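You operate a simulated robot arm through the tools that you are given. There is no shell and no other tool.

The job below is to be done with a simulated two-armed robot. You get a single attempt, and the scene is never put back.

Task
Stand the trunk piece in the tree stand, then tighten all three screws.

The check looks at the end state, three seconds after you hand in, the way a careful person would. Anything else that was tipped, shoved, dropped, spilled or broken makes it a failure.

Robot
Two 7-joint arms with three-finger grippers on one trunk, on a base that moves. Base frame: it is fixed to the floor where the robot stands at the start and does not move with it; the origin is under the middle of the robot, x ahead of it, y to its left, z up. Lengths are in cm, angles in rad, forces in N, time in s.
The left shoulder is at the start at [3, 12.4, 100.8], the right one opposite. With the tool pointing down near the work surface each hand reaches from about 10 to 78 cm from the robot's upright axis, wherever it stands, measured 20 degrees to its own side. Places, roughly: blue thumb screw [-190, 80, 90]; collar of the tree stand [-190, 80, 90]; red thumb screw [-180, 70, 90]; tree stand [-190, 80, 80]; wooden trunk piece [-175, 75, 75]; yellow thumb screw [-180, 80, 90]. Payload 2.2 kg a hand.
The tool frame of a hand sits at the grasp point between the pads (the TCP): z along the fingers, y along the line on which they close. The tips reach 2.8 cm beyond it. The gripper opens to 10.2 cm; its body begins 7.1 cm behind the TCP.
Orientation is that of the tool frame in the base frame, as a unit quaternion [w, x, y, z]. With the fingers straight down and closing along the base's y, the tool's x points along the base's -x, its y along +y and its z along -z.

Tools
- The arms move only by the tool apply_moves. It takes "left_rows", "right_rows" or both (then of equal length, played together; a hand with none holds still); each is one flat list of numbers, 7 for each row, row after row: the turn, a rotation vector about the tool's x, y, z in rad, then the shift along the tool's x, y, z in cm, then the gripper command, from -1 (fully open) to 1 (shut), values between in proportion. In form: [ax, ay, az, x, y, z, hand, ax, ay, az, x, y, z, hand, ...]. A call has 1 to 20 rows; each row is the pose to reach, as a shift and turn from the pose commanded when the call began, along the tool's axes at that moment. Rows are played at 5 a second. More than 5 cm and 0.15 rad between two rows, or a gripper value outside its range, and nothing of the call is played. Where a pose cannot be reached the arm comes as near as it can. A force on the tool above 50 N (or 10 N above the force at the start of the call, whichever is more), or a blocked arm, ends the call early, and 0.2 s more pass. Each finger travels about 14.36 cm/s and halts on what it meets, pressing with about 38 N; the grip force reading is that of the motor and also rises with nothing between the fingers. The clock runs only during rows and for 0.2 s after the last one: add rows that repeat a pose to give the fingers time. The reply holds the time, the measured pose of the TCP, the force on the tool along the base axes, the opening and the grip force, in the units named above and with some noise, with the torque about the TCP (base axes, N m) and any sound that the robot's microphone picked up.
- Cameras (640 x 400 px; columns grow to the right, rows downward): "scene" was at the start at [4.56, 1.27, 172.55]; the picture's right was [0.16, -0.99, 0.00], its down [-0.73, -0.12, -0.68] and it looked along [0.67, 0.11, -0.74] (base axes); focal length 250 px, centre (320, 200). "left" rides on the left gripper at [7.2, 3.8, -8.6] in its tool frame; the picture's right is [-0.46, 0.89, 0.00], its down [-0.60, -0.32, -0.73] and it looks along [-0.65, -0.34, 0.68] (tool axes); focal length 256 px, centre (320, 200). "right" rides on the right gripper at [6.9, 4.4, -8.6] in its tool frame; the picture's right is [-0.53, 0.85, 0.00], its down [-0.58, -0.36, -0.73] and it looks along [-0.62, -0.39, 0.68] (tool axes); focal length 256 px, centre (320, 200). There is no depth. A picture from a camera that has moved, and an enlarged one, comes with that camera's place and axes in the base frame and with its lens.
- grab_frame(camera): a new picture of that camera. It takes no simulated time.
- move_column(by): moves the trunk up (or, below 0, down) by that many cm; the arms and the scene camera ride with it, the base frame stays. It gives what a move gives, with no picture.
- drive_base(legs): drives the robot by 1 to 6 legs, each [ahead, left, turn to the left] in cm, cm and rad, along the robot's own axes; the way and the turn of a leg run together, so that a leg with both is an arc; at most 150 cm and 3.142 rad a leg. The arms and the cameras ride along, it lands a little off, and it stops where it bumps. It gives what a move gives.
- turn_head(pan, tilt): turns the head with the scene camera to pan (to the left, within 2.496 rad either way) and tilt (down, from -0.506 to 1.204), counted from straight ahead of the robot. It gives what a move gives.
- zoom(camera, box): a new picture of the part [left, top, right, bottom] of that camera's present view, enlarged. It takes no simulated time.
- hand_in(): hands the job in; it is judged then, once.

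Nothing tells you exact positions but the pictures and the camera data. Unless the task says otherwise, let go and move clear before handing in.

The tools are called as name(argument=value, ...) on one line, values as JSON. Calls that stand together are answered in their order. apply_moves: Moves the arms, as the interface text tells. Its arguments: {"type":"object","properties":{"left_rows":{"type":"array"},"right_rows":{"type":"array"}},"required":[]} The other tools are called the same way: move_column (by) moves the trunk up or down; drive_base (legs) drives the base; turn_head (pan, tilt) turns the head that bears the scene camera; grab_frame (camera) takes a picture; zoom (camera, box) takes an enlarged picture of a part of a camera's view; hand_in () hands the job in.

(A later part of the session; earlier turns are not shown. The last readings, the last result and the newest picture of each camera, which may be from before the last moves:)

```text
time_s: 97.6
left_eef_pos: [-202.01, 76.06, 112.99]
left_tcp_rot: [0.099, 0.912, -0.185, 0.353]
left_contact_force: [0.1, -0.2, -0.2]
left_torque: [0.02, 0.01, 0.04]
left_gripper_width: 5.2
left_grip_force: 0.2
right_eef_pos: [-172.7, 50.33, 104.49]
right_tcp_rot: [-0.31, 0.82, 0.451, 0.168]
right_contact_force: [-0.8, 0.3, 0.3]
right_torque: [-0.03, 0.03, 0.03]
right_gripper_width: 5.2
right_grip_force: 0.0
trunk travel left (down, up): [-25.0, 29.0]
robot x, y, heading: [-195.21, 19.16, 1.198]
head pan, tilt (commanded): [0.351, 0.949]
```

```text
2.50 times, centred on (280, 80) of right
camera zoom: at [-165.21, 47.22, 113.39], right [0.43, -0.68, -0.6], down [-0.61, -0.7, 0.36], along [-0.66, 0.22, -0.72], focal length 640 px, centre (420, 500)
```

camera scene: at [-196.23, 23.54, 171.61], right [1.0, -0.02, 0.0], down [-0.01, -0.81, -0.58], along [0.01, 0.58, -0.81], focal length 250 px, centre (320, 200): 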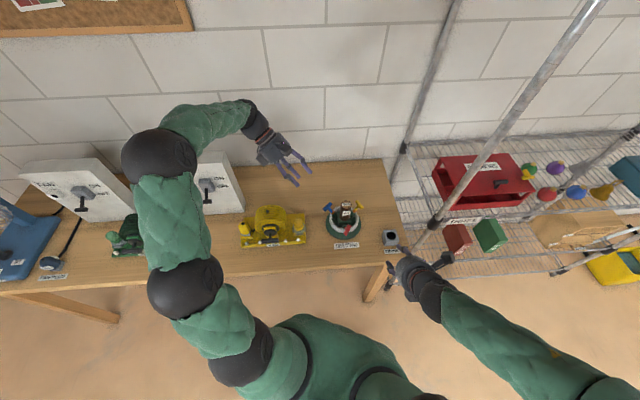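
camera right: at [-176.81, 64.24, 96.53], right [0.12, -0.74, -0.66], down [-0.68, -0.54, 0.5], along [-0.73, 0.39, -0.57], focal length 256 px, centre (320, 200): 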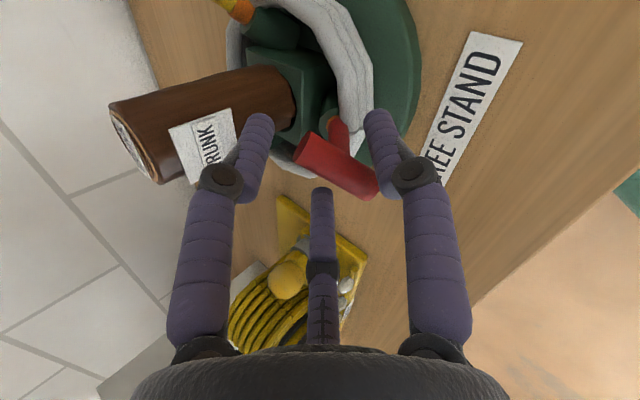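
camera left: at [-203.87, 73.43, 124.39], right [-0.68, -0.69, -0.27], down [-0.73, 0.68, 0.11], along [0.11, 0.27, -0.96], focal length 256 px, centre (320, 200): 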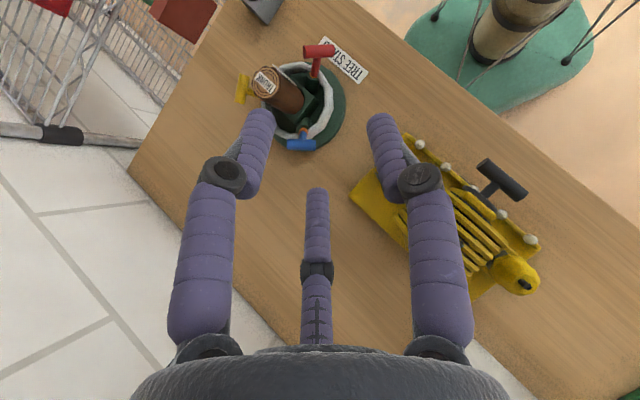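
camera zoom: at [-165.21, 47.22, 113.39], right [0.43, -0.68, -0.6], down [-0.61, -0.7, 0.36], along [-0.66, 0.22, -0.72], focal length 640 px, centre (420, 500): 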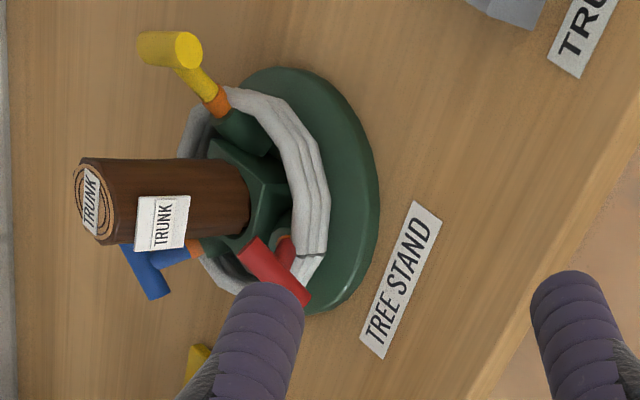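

Blue bar centre [-192.07, 80.0, 88.25], axis about 47° up, bar at about 27°. I move the left hand to a standoff on that axis.

apply_moves(left_rows=[0, 0, 0, -2, -1.93, 2.56, -0.02, 0, 0, 0, -4, -3.86, 5.12, -0.02, 0, 0, 0, -6, -5.79, 7.68, -0.02, 0, 0, 0, -8, -7.72, 10.24, -0.02, 0, 0, 0, -10.02, -9.65, 12.8, -0.02, 0, 0, 0, -10.02, -9.65, 12.8, -0.02])

grab_frame(camera="left")

grab_frame(camera="scene")

zoom(camera="left", box=[220, 40, 420, 200])

```text
time_s: 99.0
left_eef_pos: [-197.07, 83.58, 96.39]
left_tcp_rot: [0.098, 0.912, -0.184, 0.354]
left_contact_force: [0.5, -0.1, -0.3]
left_torque: [0.01, 0.01, 0.05]
left_gripper_width: 5.18
left_grip_force: 0.1
right_eef_pos: [-172.79, 50.12, 104.62]
right_tcp_rot: [-0.31, 0.82, 0.451, 0.17]
right_contact_force: [-0.5, 0.1, 0.8]
right_torque: [-0.02, -0.02, 0.0]
right_gripper_width: 5.19
right_grip_force: 0.1
trunk travel left (down, up): [-25.0, 29.0]
robot x, y, heading: [-194.82, 18.65, 1.203]
head pan, tilt (commanded): [0.351, 0.949]
```

```text
taken
camera left: at [-199.05, 80.97, 107.67], right [-0.68, -0.68, -0.27], down [-0.73, 0.68, 0.11], along [0.11, 0.27, -0.96], focal length 256 px, centre (320, 200)
```

left: 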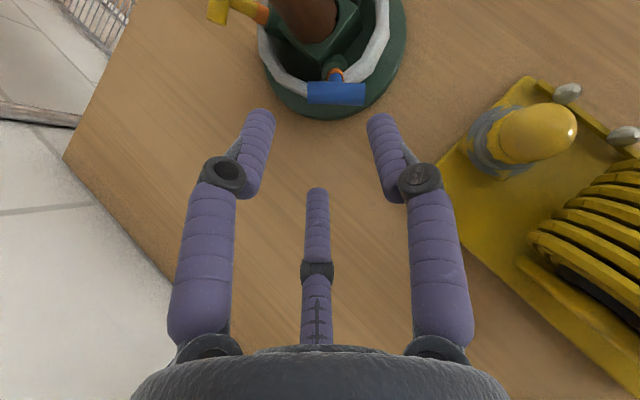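

```text
taken
camera scene: at [-196.24, 23.44, 171.61], right [1.0, -0.02, 0.0], down [-0.01, -0.81, -0.58], along [0.01, 0.58, -0.81], focal length 250 px, centre (320, 200)
```

scene: 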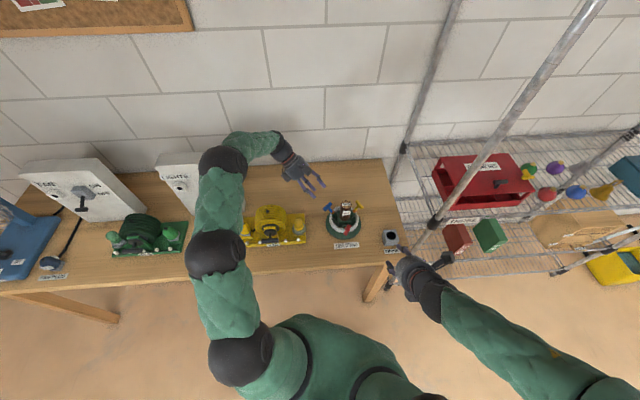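

```text
2.50 times, centred on (320, 120) of left
camera zoom: at [-199.05, 80.97, 107.67], right [-0.68, -0.68, -0.27], down [-0.73, 0.68, 0.11], along [0.11, 0.27, -0.96], focal length 640 px, centre (320, 400)
```

zoom: 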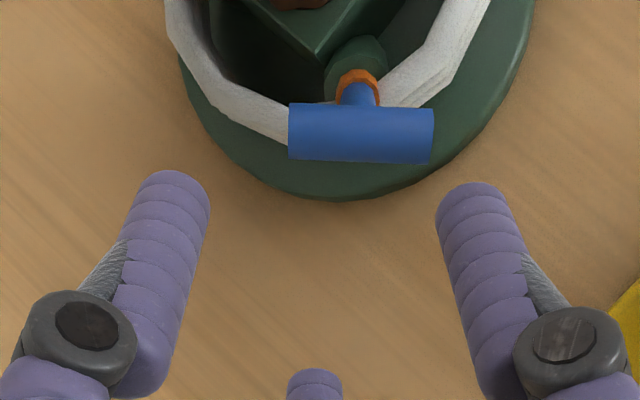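

The measurement holds (B = [-192.08, 79.97, 88.25], bar at 26°). I go in along the axis.

apply_moves(left_rows=[0, 0, 0, -0.02, 0.02, 2.5, -0.02, 0, 0, 0, -0.04, 0.04, 5, -0.02, 0, 0, 0, -0.06, 0.06, 7.3, -0.02, 0, 0, 0, -0.08, 0.07, 9, -0.02, 0, 0, 0, -0.08, 0.07, 9, -0.02])

grab_frame(camera="left")

zoom(camera="scene", box=[290, 160, 380, 250])

zoom(camera="right", box=[160, 0, 400, 160])

```text
time_s: 100.2
left_eef_pos: [-191.74, 80.75, 89.69]
left_tcp_rot: [0.098, 0.912, -0.185, 0.353]
left_contact_force: [-0.3, -0.8, 0.0]
left_torque: [-0.02, -0.01, 0.0]
left_gripper_width: 5.21
left_grip_force: 0.1
right_eef_pos: [-172.77, 50.28, 104.61]
right_tcp_rot: [-0.31, 0.82, 0.451, 0.17]
right_contact_force: [0.1, 0.1, -0.3]
right_torque: [-0.01, 0.01, 0.02]
right_gripper_width: 5.21
right_grip_force: 0.0
trunk travel left (down, up): [-25.0, 29.0]
robot x, y, heading: [-195.04, 19.24, 1.199]
head pan, tilt (commanded): [0.351, 0.949]
```

```text
taken
camera left: at [-193.67, 78.17, 101.02], right [-0.68, -0.68, -0.27], down [-0.73, 0.68, 0.11], along [0.11, 0.27, -0.96], focal length 256 px, centre (320, 200)
```

left: 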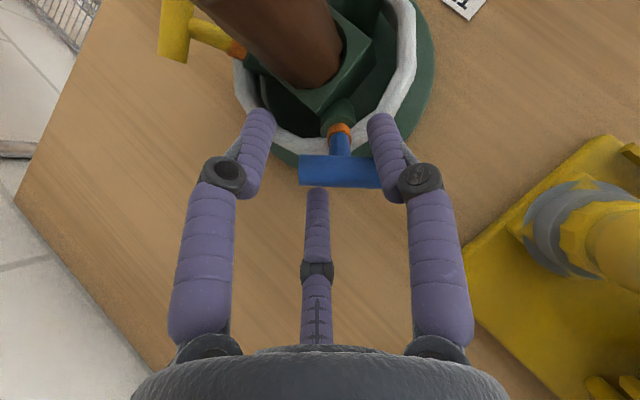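

```text
4.44 times, centred on (335, 205) of scene
camera zoom: at [-196.24, 23.53, 171.61], right [1.0, -0.02, 0.0], down [-0.01, -0.81, -0.58], along [0.01, 0.58, -0.81], focal length 1109 px, centre (253, 178)
```

zoom: 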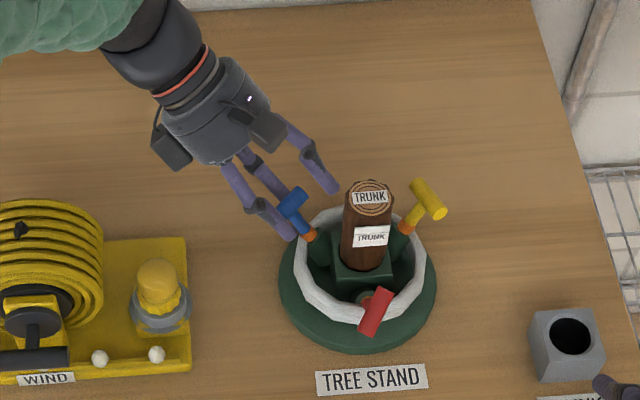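

```text
2.50 times, centred on (280, 80) of right
camera zoom: at [-165.21, 47.22, 113.39], right [0.43, -0.68, -0.6], down [-0.61, -0.7, 0.36], along [-0.66, 0.22, -0.72], focal length 640 px, centre (420, 500)
```

zoom: 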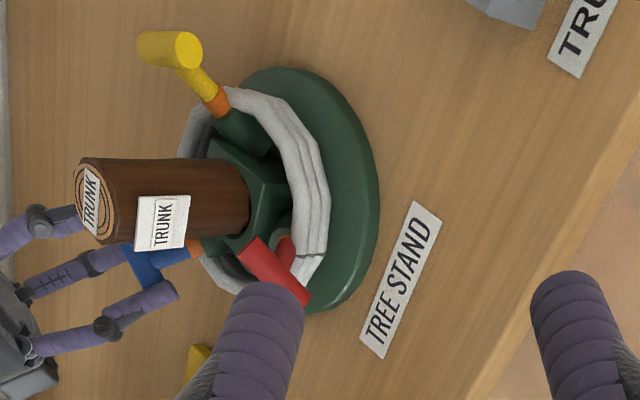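

The fingers straddle the blue bar as intended. I close the left hand in steps.

apply_moves(left_rows=[0, 0, 0, 0, 0, 0, 0.2, 0, 0, 0, 0, 0, 0, 0.4, 0, 0, 0, 0, 0, 0, 0.5, 0, 0, 0, 0, 0, 0, 0.56, 0, 0, 0, 0, 0, 0, 0.56])

grab_frame(camera="left")

```text
time_s: 101.4
left_eef_pos: [-191.78, 80.67, 89.61]
left_tcp_rot: [0.099, 0.912, -0.185, 0.353]
left_contact_force: [1.9, -7.3, 3.6]
left_torque: [-0.16, 0.02, 0.06]
left_gripper_width: 2.61
left_grip_force: 2.5
right_eef_pos: [-172.74, 50.22, 104.52]
right_tcp_rot: [-0.312, 0.819, 0.451, 0.168]
right_contact_force: [-0.9, -0.9, -0.5]
right_torque: [-0.03, -0.01, 0.03]
right_gripper_width: 5.21
right_grip_force: 0.1
trunk travel left (down, up): [-25.0, 29.0]
robot x, y, heading: [-195.06, 18.92, 1.202]
head pan, tilt (commanded): [0.351, 0.949]
```

```text
taken
camera left: at [-193.64, 78.07, 101.06], right [-0.68, -0.68, -0.27], down [-0.73, 0.68, 0.11], along [0.11, 0.27, -0.96], focal length 256 px, centre (320, 200)
```

left: 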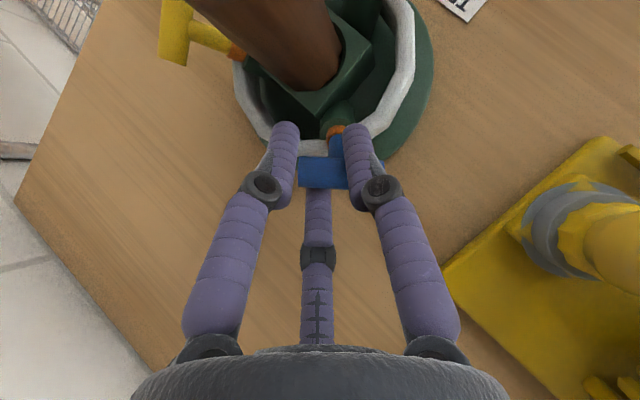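

There is an 8 N push toward one side, so I shift 1.5 mm to centre the bar and start turning clockwise.

apply_moves(left_rows=[0, 0, 0, 0.13, 0.075, 0, 0.58, 0, 0, 0.12, 0.204, 0.224, 0, 0.6, 0, 0, 0.24, 0.26, 0.38, 0, 0.6, 0, 0, 0.36, 0.296, 0.542, 0, 0.6, 0, 0, 0.48, 0.313, 0.707, 0, 0.6])

grab_frame(camera="left")

zoom(camera="scene", box=[290, 160, 380, 250])

```text
time_s: 102.6
left_eef_pos: [-191.88, 80.09, 90.06]
left_tcp_rot: [0.01, 0.842, -0.397, 0.366]
left_contact_force: [-0.4, 5.6, 1.1]
left_torque: [0.09, 0.02, 0.05]
left_gripper_width: 2.3
left_grip_force: 2.0
right_eef_pos: [-172.64, 50.23, 104.55]
right_tcp_rot: [-0.311, 0.819, 0.452, 0.169]
right_contact_force: [-0.2, 0.0, 0.5]
right_torque: [0.0, -0.04, 0.01]
right_gripper_width: 5.18
right_grip_force: 0.1
trunk travel left (down, up): [-25.0, 29.0]
robot x, y, heading: [-194.87, 18.87, 1.204]
head pan, tilt (commanded): [0.351, 0.949]
```

```text
taken
camera left: at [-196.68, 75.51, 99.74], right [-0.79, -0.3, -0.53], down [-0.48, 0.84, 0.24], along [0.37, 0.45, -0.81], focal length 256 px, centre (320, 200)
```

left: 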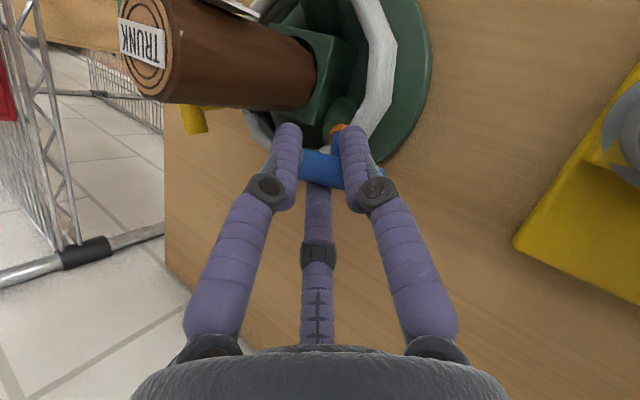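

```text
4.44 times, centred on (335, 205) of scene
camera zoom: at [-196.23, 23.6, 171.61], right [1.0, -0.02, 0.0], down [-0.01, -0.81, -0.58], along [0.01, 0.58, -0.81], focal length 1109 px, centre (253, 178)
```

zoom: 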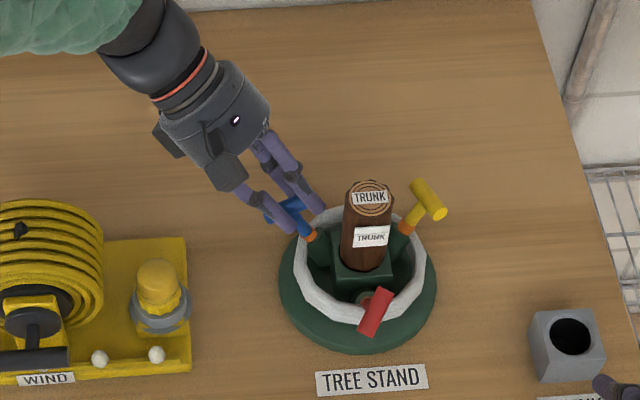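

The blue bar follows the hand. I continue the stroke.

apply_moves(left_rows=[0, 0, 0.12, 0.04, 0.12, 0, 0.62, 0, 0, 0.24, 0.1, 0.28, 0, 0.62, 0, 0, 0.36, 0.13, 0.44, 0, 0.62, 0, 0, 0.48, 0.15, 0.61, 0, 0.62, 0, 0, 0.6, 0.15, 0.77, 0, 0.62, 0, 0, 0.72, 0.13, 0.94, 0, 0.62])

grab_frame(camera="left")

zoom(camera="scene", box=[290, 160, 380, 250])

```text
time_s: 104.0
left_eef_pos: [-192.45, 79.21, 89.82]
left_tcp_rot: [0.119, -0.648, 0.668, -0.347]
left_contact_force: [4.6, 3.8, 4.0]
left_torque: [0.06, -0.15, 0.01]
left_gripper_width: 2.31
left_grip_force: 2.7
right_eef_pos: [-172.59, 50.2, 104.68]
right_tcp_rot: [-0.31, 0.82, 0.45, 0.169]
right_contact_force: [-0.7, 0.3, -0.3]
right_torque: [0.02, 0.01, -0.02]
right_gripper_width: 5.18
right_grip_force: 0.0
trunk travel left (down, up): [-25.0, 29.0]
robot x, y, heading: [-194.85, 18.91, 1.203]
head pan, tilt (commanded): [0.351, 0.949]
```

```text
taken
camera left: at [-201.53, 74.9, 95.83], right [-0.63, 0.37, -0.68], down [-0.12, 0.82, 0.55], along [0.77, 0.43, -0.48], focal length 256 px, centre (320, 200)
```

left: 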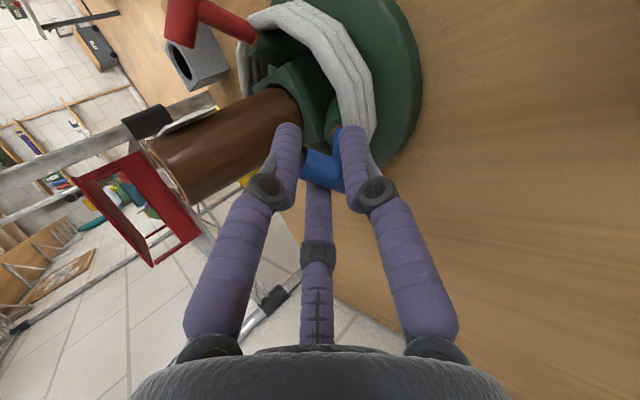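

```text
4.44 times, centred on (335, 205) of scene
camera zoom: at [-196.17, 23.54, 171.61], right [1.0, -0.02, 0.0], down [-0.01, -0.81, -0.58], along [0.01, 0.58, -0.81], focal length 1109 px, centre (253, 178)
```

zoom: 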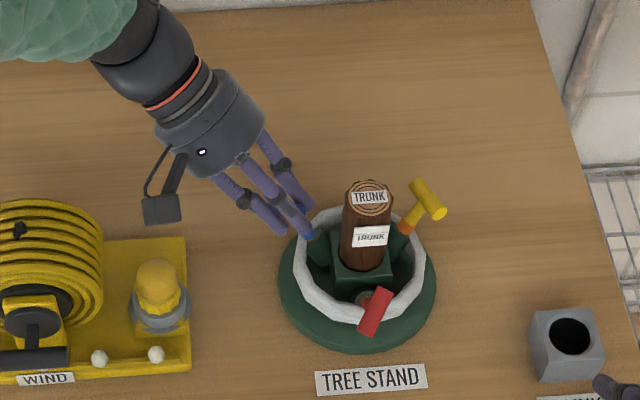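

The blue bar is following; hand has turned 1.2 rad. I continue with a firmer grip.

apply_moves(left_rows=[0, 0, 0, 0, 0, 0, 0.68, 0, 0, 0.12, 0.074, 0.149, 0, 0.7, 0, 0, 0.24, 0.13, 0.305, 0, 0.7, 0, 0, 0.36, 0.166, 0.467, 0, 0.7, 0, 0, 0.48, 0.183, 0.632, 0, 0.7])

grab_frame(camera="left")

zoom(camera="scene", box=[290, 160, 380, 250])

```text
time_s: 105.2
left_eef_pos: [-192.75, 79.14, 89.52]
left_tcp_rot: [0.198, -0.471, 0.803, -0.307]
left_contact_force: [11.8, 15.1, -0.8]
left_torque: [0.13, -0.01, 0.24]
left_gripper_width: 2.7
left_grip_force: 9.1
right_eef_pos: [-172.58, 50.47, 104.44]
right_tcp_rot: [-0.311, 0.819, 0.452, 0.168]
right_contact_force: [0.6, 0.1, 0.2]
right_torque: [-0.01, -0.04, -0.02]
right_gripper_width: 5.18
right_grip_force: 0.1
trunk travel left (down, up): [-25.0, 29.0]
robot x, y, heading: [-195.11, 18.72, 1.202]
head pan, tilt (commanded): [0.351, 0.949]
```

```text
taken
camera left: at [-203.94, 77.09, 92.94], right [-0.34, 0.73, -0.59], down [0.04, 0.64, 0.77], along [0.94, 0.23, -0.25], focal length 256 px, centre (320, 200)
```

left: 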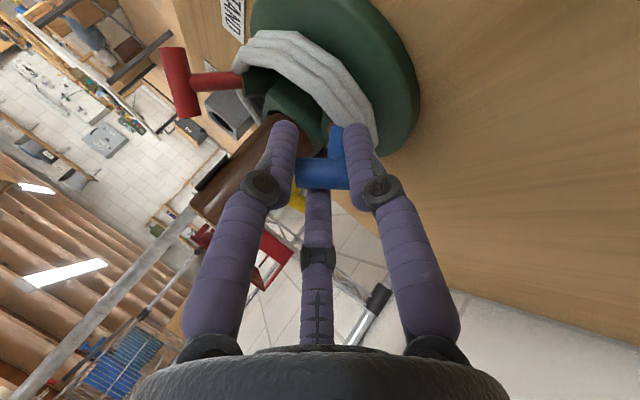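

```text
4.44 times, centred on (335, 205) of scene
camera zoom: at [-196.07, 23.76, 171.6], right [1.0, -0.02, 0.0], down [-0.01, -0.81, -0.58], along [0.01, 0.58, -0.81], focal length 1109 px, centre (253, 178)
```

zoom: 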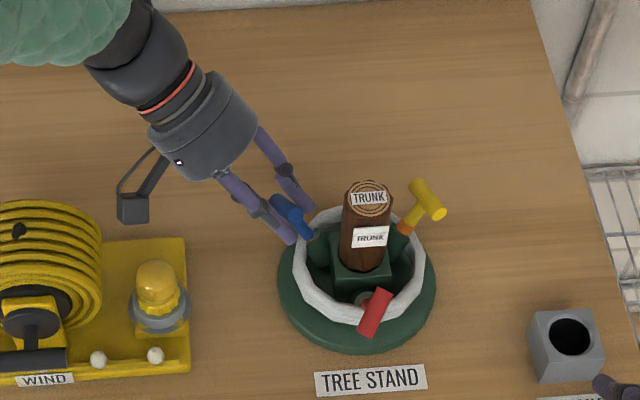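

Forces show the hand about 4 mm off-centre toward the single finger; I correct that and turn on with a stronger grip.

apply_moves(left_rows=[0, 0, 0, -0.15, -0.09, 0, 0.68, 0, 0, 0, -0.3, -0.17, 0, 0.7, 0, 0, 0.1, -0.231, -0.057, 0, 0.74, 0, 0, 0.2, -0.173, 0.064, 0, 0.76, 0, 0, 0.3, -0.128, 0.189, 0, 0.76])

grab_frame(camera="left")

zoom(camera="left", box=[220, 60, 420, 220])

```text
time_s: 106.4
left_eef_pos: [-193.12, 79.11, 89.24]
left_tcp_rot: [0.24, -0.349, 0.862, -0.277]
left_contact_force: [-2.8, 1.4, 3.6]
left_torque: [-2.45, 0.93, 3.21]
left_gripper_width: 3.28
left_grip_force: 44.6
right_eef_pos: [-172.8, 50.28, 104.39]
right_tcp_rot: [-0.311, 0.819, 0.452, 0.168]
right_contact_force: [1.0, -0.3, 0.7]
right_torque: [-0.01, -0.03, 0.0]
right_gripper_width: 5.21
right_grip_force: 0.1
trunk travel left (down, up): [-25.0, 29.0]
robot x, y, heading: [-194.76, 18.93, 1.204]
head pan, tilt (commanded): [0.351, 0.949]
```

```text
taken
camera left: at [-204.72, 78.91, 91.48], right [-0.12, 0.88, -0.47], down [0.09, 0.48, 0.87], along [0.99, 0.06, -0.14], focal length 256 px, centre (320, 200)
```

left: 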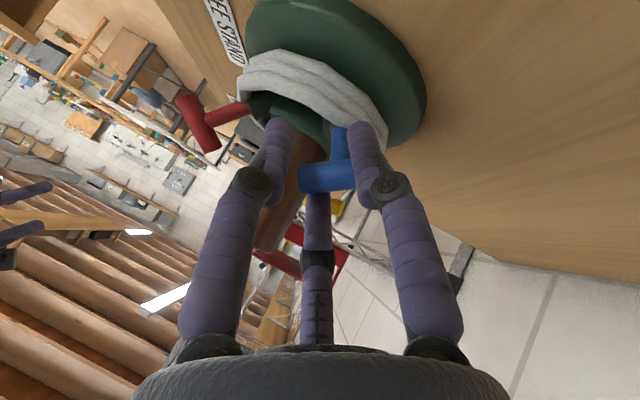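

```text
2.50 times, centred on (320, 140) of left
camera zoom: at [-204.72, 78.91, 91.48], right [-0.12, 0.88, -0.47], down [0.09, 0.48, 0.87], along [0.99, 0.06, -0.14], focal length 640 px, centre (320, 350)
```

zoom: 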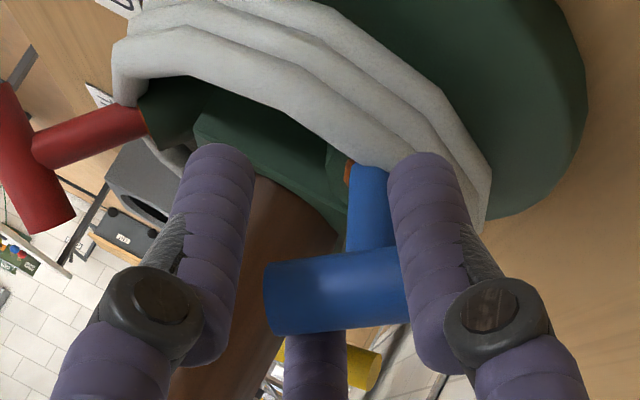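

About 4 N·m resists now and only a thin sliver of orange remains: blue is tight. I open and back out along the axis.

apply_moves(left_rows=[0, 0, 0, 0, 0, 0, 0.4, 0, 0, 0, 0, 0, 0, 0.1, 0, 0, 0, 0, 0, 0, -0.02, 0, 0, 0, 0, 0, 0, -0.02, 0, 0, 0, 0, 0, -1.5, -0.02, 0, 0, 0, 0, 0, -4, -0.02, 0, 0, 0, 0, 0, -8, -0.02, 0, 0, 0, 0, 0, -12, -0.02])

zoom(camera="left", box=[220, 20, 420, 180])

zoom(camera="scene", box=[315, 185, 375, 245])

grab_frame(camera="scene")

```text
time_s: 108.2
left_eef_pos: [-200.18, 82.86, 98.09]
left_tcp_rot: [0.241, -0.346, 0.864, -0.276]
left_contact_force: [0.5, 0.3, 0.1]
left_torque: [-0.01, -0.04, 0.02]
left_gripper_width: 5.2
left_grip_force: 0.0
right_eef_pos: [-172.76, 50.14, 104.56]
right_tcp_rot: [-0.311, 0.819, 0.451, 0.169]
right_contact_force: [0.2, 0.3, 0.2]
right_torque: [-0.03, -0.03, 0.01]
right_gripper_width: 5.19
right_grip_force: 0.1
trunk travel left (down, up): [-25.0, 29.0]
robot x, y, heading: [-194.53, 18.74, 1.203]
head pan, tilt (commanded): [0.351, 0.949]
```

```text
2.50 times, centred on (320, 100) of left
camera zoom: at [-211.97, 82.63, 100.41], right [-0.11, 0.88, -0.47], down [0.09, 0.48, 0.87], along [0.99, 0.06, -0.13], focal length 640 px, centre (320, 450)
```

zoom: 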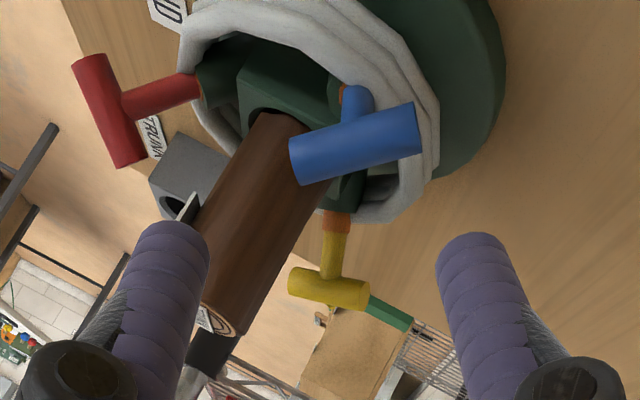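

```text
6.67 times, centred on (345, 215) of scene
camera zoom: at [-196.26, 23.52, 171.61], right [1.0, -0.02, 0.0], down [-0.01, -0.81, -0.58], along [0.01, 0.58, -0.81], focal length 1664 px, centre (153, 100)
```

zoom: 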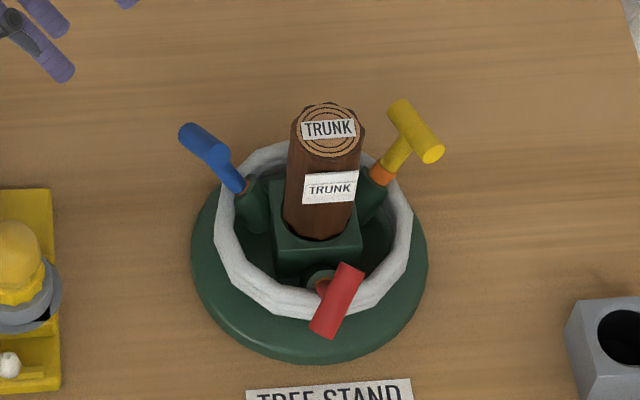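

```text
taken
camera scene: at [-196.26, 23.52, 171.61], right [1.0, -0.02, 0.0], down [-0.01, -0.81, -0.58], along [0.01, 0.58, -0.81], focal length 250 px, centre (320, 200)
```

scene: 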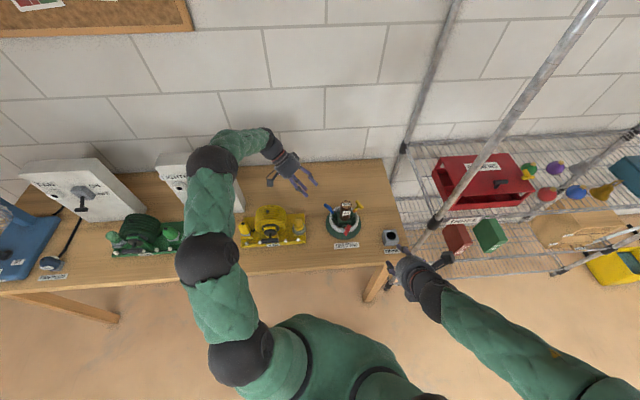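

Blue is tight too (no orange left from above), the trunk is upright and the stand hasn't moved. For yellow the right arm must come from behind, near its reach limit, so I check how much closer the base may go.

turn_head(pan=0.0, tilt=1.2)

grab_frame(camera="scene")

grab_frame(camera="right")

```text
time_s: 109.0
left_eef_pos: [-200.23, 82.77, 98.19]
left_tcp_rot: [0.242, -0.346, 0.863, -0.277]
left_contact_force: [0.2, -0.6, -0.8]
left_torque: [-0.01, 0.02, 0.0]
left_gripper_width: 5.21
left_grip_force: 0.1
right_eef_pos: [-172.8, 50.23, 104.59]
right_tcp_rot: [-0.31, 0.82, 0.451, 0.168]
right_contact_force: [0.8, -0.4, 0.1]
right_torque: [-0.01, 0.0, -0.01]
right_gripper_width: 5.21
right_grip_force: 0.1
trunk travel left (down, up): [-25.0, 29.0]
robot x, y, heading: [-195.08, 19.2, 1.197]
head pan, tilt (commanded): [0.0, 1.201]
```

```text
taken
camera scene: at [-194.36, 21.49, 169.99], right [0.93, -0.36, 0.0], down [-0.33, -0.87, -0.36], along [0.13, 0.34, -0.93], focal length 250 px, centre (320, 200)
```

scene: 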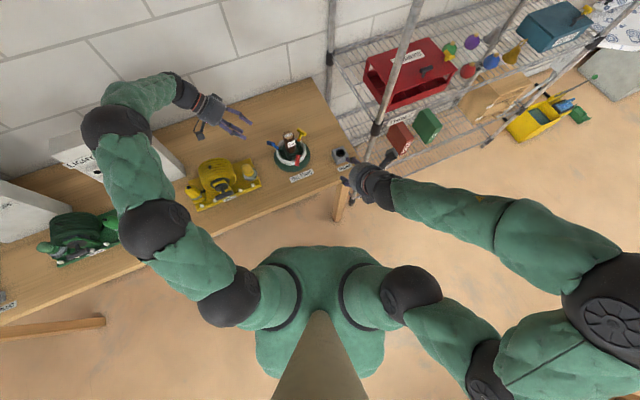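

```text
taken
camera right: at [-165.21, 47.23, 113.39], right [0.43, -0.68, -0.6], down [-0.61, -0.7, 0.36], along [-0.66, 0.22, -0.72], focal length 256 px, centre (320, 200)
```

right: 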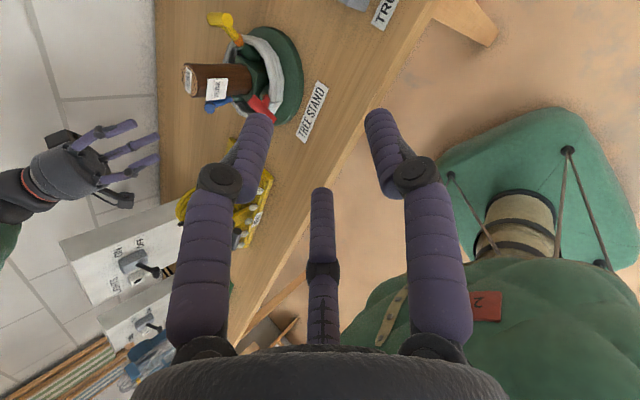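

The base plate's front reaches about 25 cm ahead of its centre, so there is room to drive 9 cm nearer. First I lift and withdraw the left hand from the bench.

apply_moves(left_rows=[0, 0, 0, -0.9, -2.6, -2.9, -0.02, 0, 0, 0, -1.8, -5.2, -5.8, -0.02, -0.118, 0.041, 0, -2.71, -7.75, -8.75, -0.02, -0.236, 0.083, 0, 1.05, -10.2, -8.28, -0.02, -0.354, 0.124, 0, 4.8, -12.7, -7.8, -0.02, -0.472, 0.165, 0, 8.6, -15.2, -7.34, -0.02, -0.59, 0.207, 0, 12.3, -17.6, -6.9, -0.02, -0.708, 0.248, 0, 16.1, -20.1, -6.4, -0.02, -0.708, 0.248, 0, 16.1, -20.1, -6.4, -0.02])

grab_frame(camera="scene")

grab_frame(camera="left")

```text
time_s: 111.0
left_eef_pos: [-205.17, 61.07, 112.05]
left_tcp_rot: [0.0, -0.373, 0.928, 0.001]
left_contact_force: [0.0, 0.6, 0.5]
left_torque: [-0.02, 0.03, 0.02]
left_gripper_width: 5.22
left_grip_force: 0.0
right_eef_pos: [-172.65, 50.31, 104.44]
right_tcp_rot: [-0.31, 0.82, 0.451, 0.168]
right_contact_force: [-0.3, 0.9, 0.1]
right_torque: [-0.01, 0.01, 0.0]
right_gripper_width: 5.21
right_grip_force: 0.0
trunk travel left (down, up): [-25.0, 29.0]
robot x, y, heading: [-194.8, 19.18, 1.2]
head pan, tilt (commanded): [0.0, 1.201]
```

```text
taken
camera scene: at [-194.33, 21.63, 169.98], right [0.93, -0.36, 0.0], down [-0.34, -0.87, -0.36], along [0.13, 0.34, -0.93], focal length 250 px, centre (320, 200)
```

scene: 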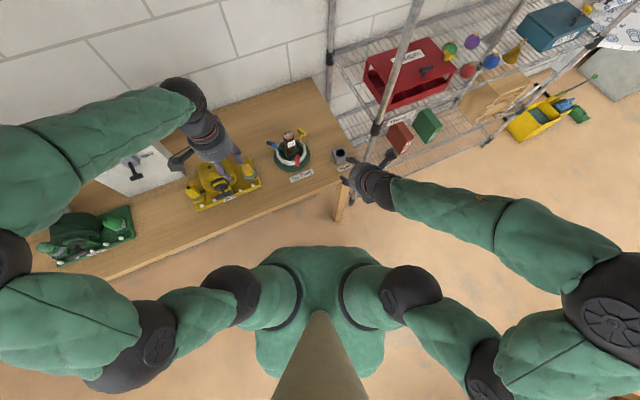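

```text
taken
camera left: at [-213.1, 58.92, 120.57], right [-0.28, 0.96, 0.0], down [0.66, 0.19, 0.73], along [0.7, 0.2, -0.68], focal length 256 px, centre (320, 200)
```

left: 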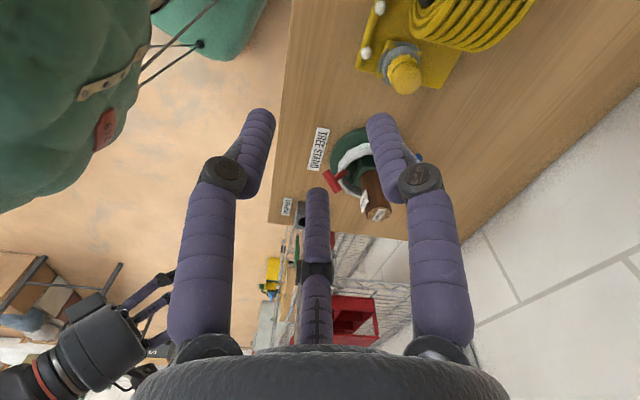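

Both hands are at safe heights. I drive 9 cm ahead.

drive_base(legs=[[9, 0, 0]])

grab_frame(camera="scene")

grab_frame(camera="right")

```text
time_s: 112.1
left_eef_pos: [-201.94, 69.38, 111.93]
left_tcp_rot: [0.001, -0.372, 0.928, 0.0]
left_contact_force: [0.7, 0.7, 0.3]
left_torque: [-0.06, 0.01, -0.04]
left_gripper_width: 5.19
left_grip_force: 0.0
right_eef_pos: [-169.47, 58.71, 104.43]
right_tcp_rot: [-0.31, 0.819, 0.451, 0.17]
right_contact_force: [0.8, 0.4, 0.1]
right_torque: [0.04, -0.02, 0.01]
right_gripper_width: 5.21
right_grip_force: 0.1
trunk travel left (down, up): [-25.0, 29.0]
robot x, y, heading: [-191.65, 27.19, 1.204]
head pan, tilt (commanded): [0.0, 1.201]
```

```text
taken
camera scene: at [-191.05, 29.97, 169.98], right [0.93, -0.36, 0.0], down [-0.34, -0.87, -0.36], along [0.13, 0.34, -0.93], focal length 250 px, centre (320, 200)
```

scene: 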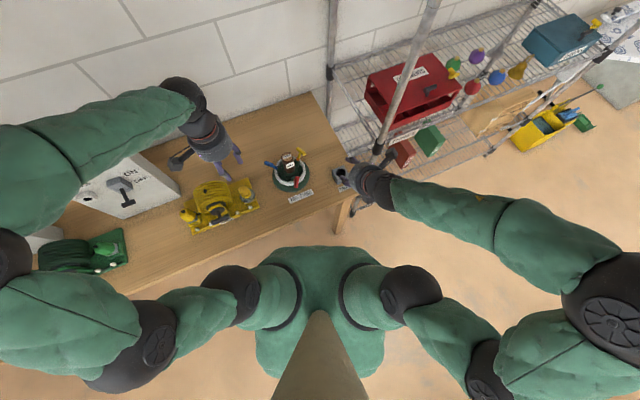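

```text
taken
camera right: at [-161.94, 55.65, 113.34], right [0.43, -0.68, -0.6], down [-0.61, -0.7, 0.36], along [-0.66, 0.22, -0.72], focal length 256 px, centre (320, 200)
```

right: 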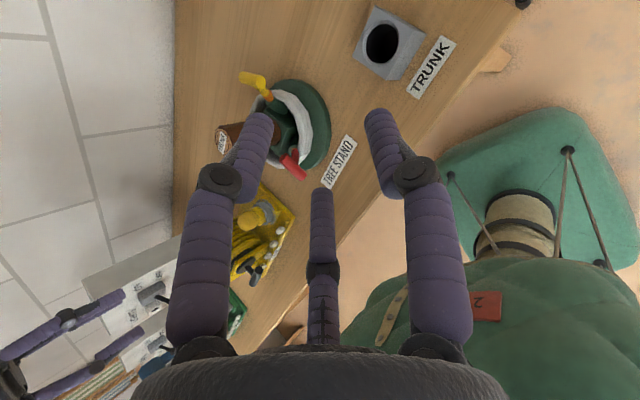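

The base stopped cleanly 9 cm nearer. I raise the right hand to a vertical pose beside the stand as a waypoint.

apply_moves(right_rows=[0, 0, 0, 1.2, -0.85, -2, -0.02, -0.077, -0.122, 0, 3.4, -2.35, -1.8, -0.02, -0.155, -0.243, 0, 5.6, -3.86, -1.3, -0.02, -0.232, -0.365, 0, 7.8, -5.37, -0.8, -0.02, -0.309, -0.487, 0, 10.05, -6.87, -0.3, -0.02, -0.3865, -0.6085, 0, 12.26, -8.38, 0.25, -0.02, -0.3865, -0.6085, 0, 12.26, -8.38, 0.25, -0.02])

grab_frame(camera="scene")

grab_frame(camera="right")

```text
time_s: 113.7
left_eef_pos: [-201.93, 69.15, 112.09]
left_tcp_rot: [0.0, -0.373, 0.928, 0.0]
left_contact_force: [-0.1, -0.1, 1.3]
left_torque: [0.01, 0.02, -0.01]
left_gripper_width: 5.19
left_grip_force: 0.1
right_eef_pos: [-170.1, 69.98, 114.19]
right_tcp_rot: [-0.001, 0.876, 0.483, -0.002]
right_contact_force: [-0.2, -0.5, -0.5]
right_torque: [0.06, 0.03, 0.02]
right_gripper_width: 5.19
right_grip_force: 0.1
trunk travel left (down, up): [-25.0, 29.0]
robot x, y, heading: [-191.62, 27.31, 1.204]
head pan, tilt (commanded): [0.0, 1.201]
```

```text
taken
camera scene: at [-191.1, 29.59, 169.99], right [0.93, -0.36, 0.0], down [-0.34, -0.87, -0.36], along [0.13, 0.34, -0.93], focal length 250 px, centre (320, 200)
```

scene: 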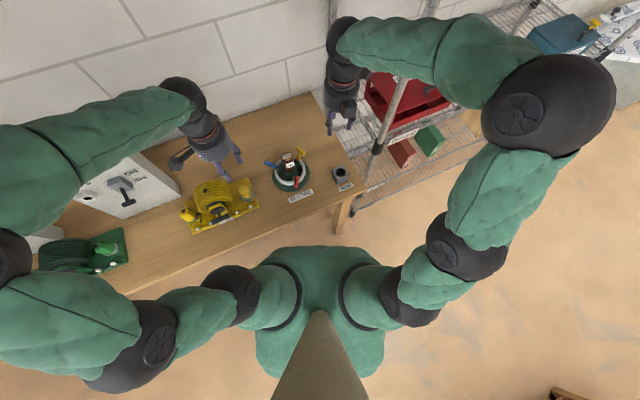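

```text
taken
camera right: at [-162.52, 73.36, 122.94], right [0.43, -0.9, 0.0], down [-0.61, -0.29, 0.73], along [-0.66, -0.31, -0.68], focal length 256 px, centre (320, 200)
```

right: 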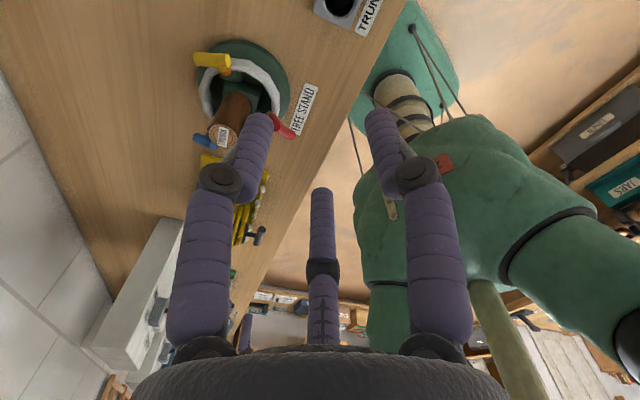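

The arm has good clearance from the post. Now I tilt the right hand toward the yellow axis while moving it behind and above the screw, checking reach.

apply_moves(right_rows=[0.051, -0.114, 0, 1.06, -1.44, 0.5, -0.02, 0.103, -0.228, 0, 2.12, -2.88, 1.0, -0.02, 0.154, -0.343, 0, 3.18, -4.32, 1.6, -0.02, 0.205, -0.457, 0, 4.25, -5.77, 2.1, -0.02, 0.256, -0.571, 0, 5.31, -7.21, 2.7, -0.02, 0.3077, -0.6852, 0, 6.37, -8.65, 3.2, -0.02, 0.3077, -0.6852, 0, 6.37, -8.65, 3.2, -0.02])

grab_frame(camera="scene")

grab_frame(camera="right")

```text
time_s: 115.3
left_eef_pos: [-201.97, 69.18, 112.18]
left_tcp_rot: [0.0, -0.372, 0.928, 0.0]
left_contact_force: [-0.5, 0.0, 0.6]
left_torque: [0.01, 0.0, -0.02]
left_gripper_width: 5.22
left_grip_force: 0.1
right_eef_pos: [-173.88, 79.8, 111.06]
right_tcp_rot: [0.029, 0.814, 0.449, -0.367]
right_contact_force: [0.4, -0.3, 0.8]
right_torque: [0.0, 0.0, -0.03]
right_gripper_width: 5.21
right_grip_force: 0.0
trunk travel left (down, up): [-25.0, 29.0]
robot x, y, heading: [-191.62, 27.67, 1.205]
head pan, tilt (commanded): [0.0, 1.201]
```

```text
taken
camera scene: at [-191.15, 29.69, 169.99], right [0.93, -0.36, 0.0], down [-0.34, -0.87, -0.36], along [0.13, 0.34, -0.93], focal length 250 px, centre (320, 200)
```

scene: 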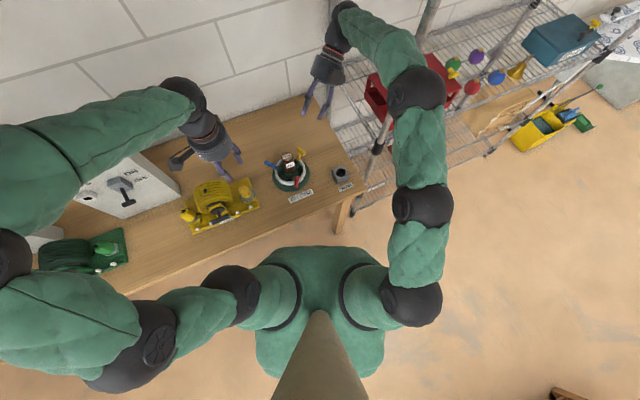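

```text
taken
camera right: at [-163.38, 85.41, 111.86], right [0.46, -0.88, 0.09], down [-0.05, 0.08, 1.0], along [-0.89, -0.46, 0.0], focal length 256 px, centre (320, 200)
```

right: 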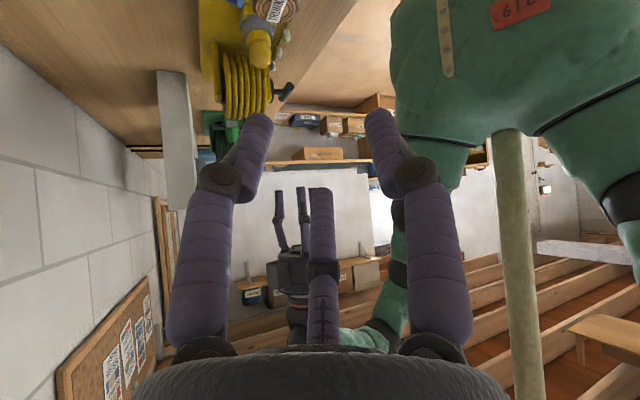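

The pose is reachable, but the right elbow seems close to the rack's front post. I zoom in to judge the gap.

zoom(camera="scene", box=[320, 0, 500, 180])

grab_frame(camera="left")

```text
2.22 times, centred on (410, 90) of scene
camera zoom: at [-191.15, 29.69, 169.99], right [0.93, -0.36, 0.0], down [-0.34, -0.87, -0.36], along [0.13, 0.34, -0.93], focal length 554 px, centre (120, 444)
```

zoom: 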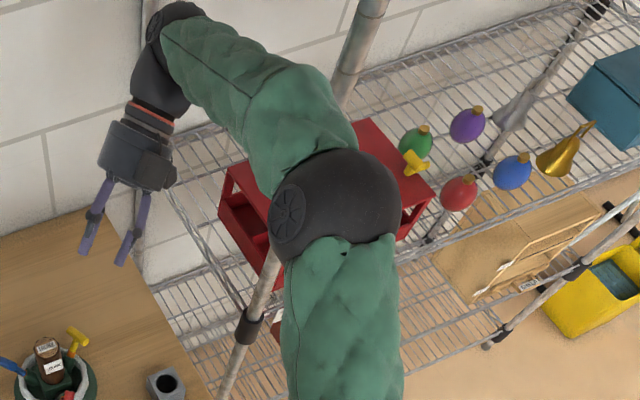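

```text
taken
camera left: at [-209.91, 67.1, 120.64], right [-0.28, 0.96, 0.0], down [0.66, 0.19, 0.73], along [0.7, 0.2, -0.68], focal length 256 px, centre (320, 200)
```

left: 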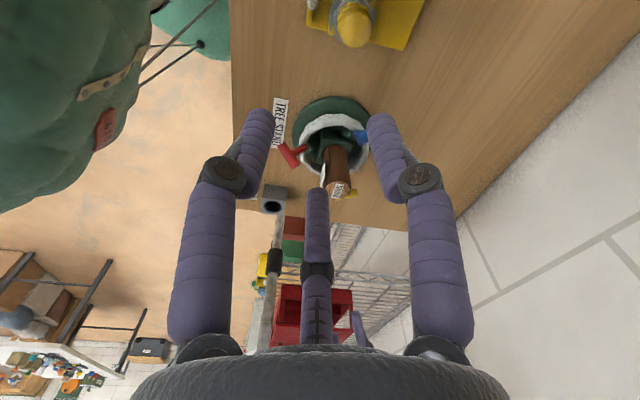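

The elbow passes only a few cm from the post, so rather than risk it I shift the base 10 cm to the left with the hands high, then approach from there.

drive_base(legs=[[0, 10, 0]])

grab_frame(camera="scene")

grab_frame(camera="right")

```text
time_s: 116.4
left_eef_pos: [-211.39, 72.94, 112.03]
left_tcp_rot: [0.001, -0.372, 0.928, -0.002]
left_contact_force: [-0.1, 0.0, -0.9]
left_torque: [0.01, -0.05, 0.05]
left_gripper_width: 5.18
left_grip_force: 0.1
right_eef_pos: [-183.34, 83.44, 110.96]
right_tcp_rot: [0.029, 0.815, 0.449, -0.366]
right_contact_force: [-0.6, 0.1, -0.4]
right_torque: [-0.03, -0.04, 0.0]
right_gripper_width: 5.21
right_grip_force: 0.1
trunk travel left (down, up): [-25.0, 29.0]
robot x, y, heading: [-201.03, 30.74, 1.201]
head pan, tilt (commanded): [0.0, 1.201]
```

```text
taken
camera scene: at [-200.54, 33.45, 169.99], right [0.93, -0.36, 0.0], down [-0.34, -0.87, -0.36], along [0.13, 0.34, -0.93], focal length 250 px, centre (320, 200)
```

scene: 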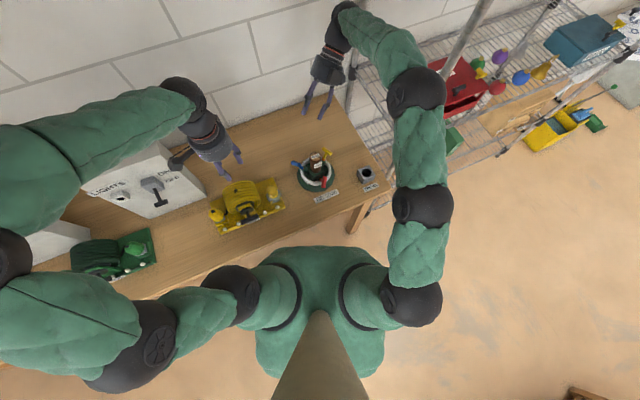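

```text
taken
camera right: at [-172.69, 89.08, 111.83], right [0.46, -0.88, 0.09], down [-0.05, 0.08, 1.0], along [-0.89, -0.46, 0.0], focal length 256 px, centre (320, 200)
```

right: 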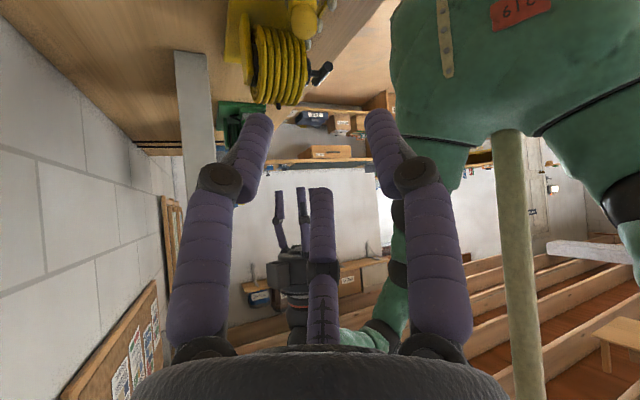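

Base at [-201, 30.7]. I take the right hand right at height and then down to the standoff behind the yellow screw.

apply_moves(right_rows=[0, 0, 0, 2.17, 2.66, -2.42, -0.02, 0, 0, 0, 4.35, 5.33, -4.85, -0.02, 0, 0, 0, 6.52, 7.99, -7.27, -0.02, 0, 0, 0, 6.52, 7.99, -7.27, -0.02])

zoom(camera="scene", box=[280, 0, 480, 200])

```text
time_s: 117.4
left_eef_pos: [-211.26, 72.88, 112.08]
left_tcp_rot: [-0.001, -0.373, 0.928, 0.0]
left_contact_force: [0.8, 0.2, 0.2]
left_torque: [-0.02, -0.01, 0.02]
left_gripper_width: 5.2
left_grip_force: 0.1
right_eef_pos: [-171.23, 85.08, 109.77]
right_tcp_rot: [0.029, 0.815, 0.449, -0.366]
right_contact_force: [0.3, -0.7, 0.2]
right_torque: [-0.02, 0.04, -0.04]
right_gripper_width: 5.2
right_grip_force: 0.1
right hand out of reach, approached as far as the arm can: row 3, 4
trunk travel left (down, up): [-25.0, 29.0]
robot x, y, heading: [-200.94, 30.45, 1.202]
head pan, tilt (commanded): [0.0, 1.201]
```

```text
2.00 times, centred on (380, 100) of scene
camera zoom: at [-200.34, 33.36, 169.99], right [0.93, -0.36, 0.0], down [-0.34, -0.87, -0.36], along [0.13, 0.34, -0.93], focal length 499 px, centre (200, 400)
```

zoom: 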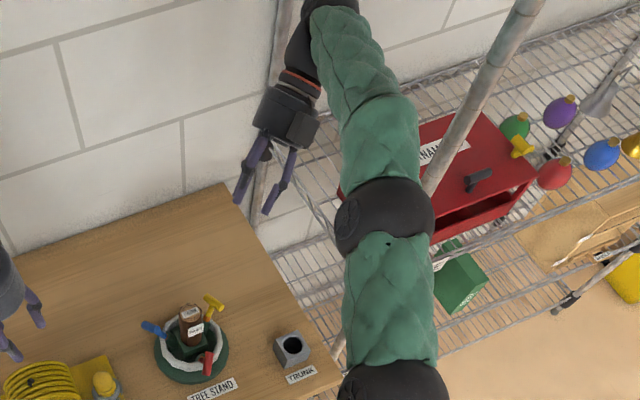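

The arm is at full stretch here, and bending it more at the screw would swing the elbow toward the post. I move the base a little back and left, so the arm stays straighter.

drive_base(legs=[[-3, 5, 0]])

zoom(camera="scene", box=[280, 0, 480, 200])

```text
time_s: 118.4
left_eef_pos: [-217.08, 71.91, 111.92]
left_tcp_rot: [0.001, -0.372, 0.928, -0.001]
left_contact_force: [-0.7, -0.2, -0.5]
left_torque: [0.01, -0.06, -0.01]
left_gripper_width: 5.18
left_grip_force: 0.1
right_eef_pos: [-177.26, 84.07, 109.7]
right_tcp_rot: [0.03, 0.815, 0.449, -0.366]
right_contact_force: [-0.4, -0.7, 1.1]
right_torque: [0.01, -0.05, 0.04]
right_gripper_width: 5.21
right_grip_force: 0.0
trunk travel left (down, up): [-25.0, 29.0]
robot x, y, heading: [-206.72, 29.72, 1.203]
head pan, tilt (commanded): [0.0, 1.201]
```

```text
2.00 times, centred on (380, 100) of scene
camera zoom: at [-206.37, 32.34, 169.99], right [0.93, -0.36, 0.0], down [-0.34, -0.87, -0.36], along [0.13, 0.34, -0.93], focal length 499 px, centre (200, 400)
```

zoom: 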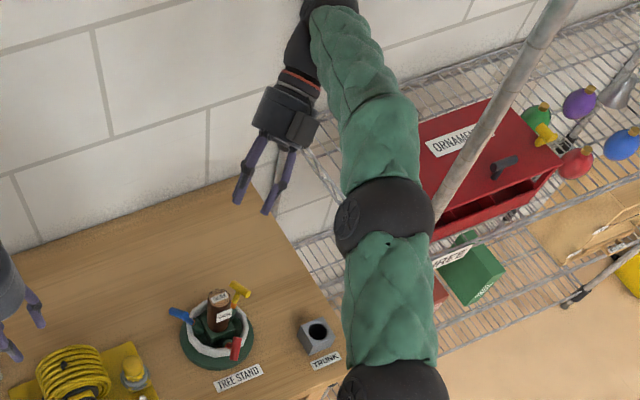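

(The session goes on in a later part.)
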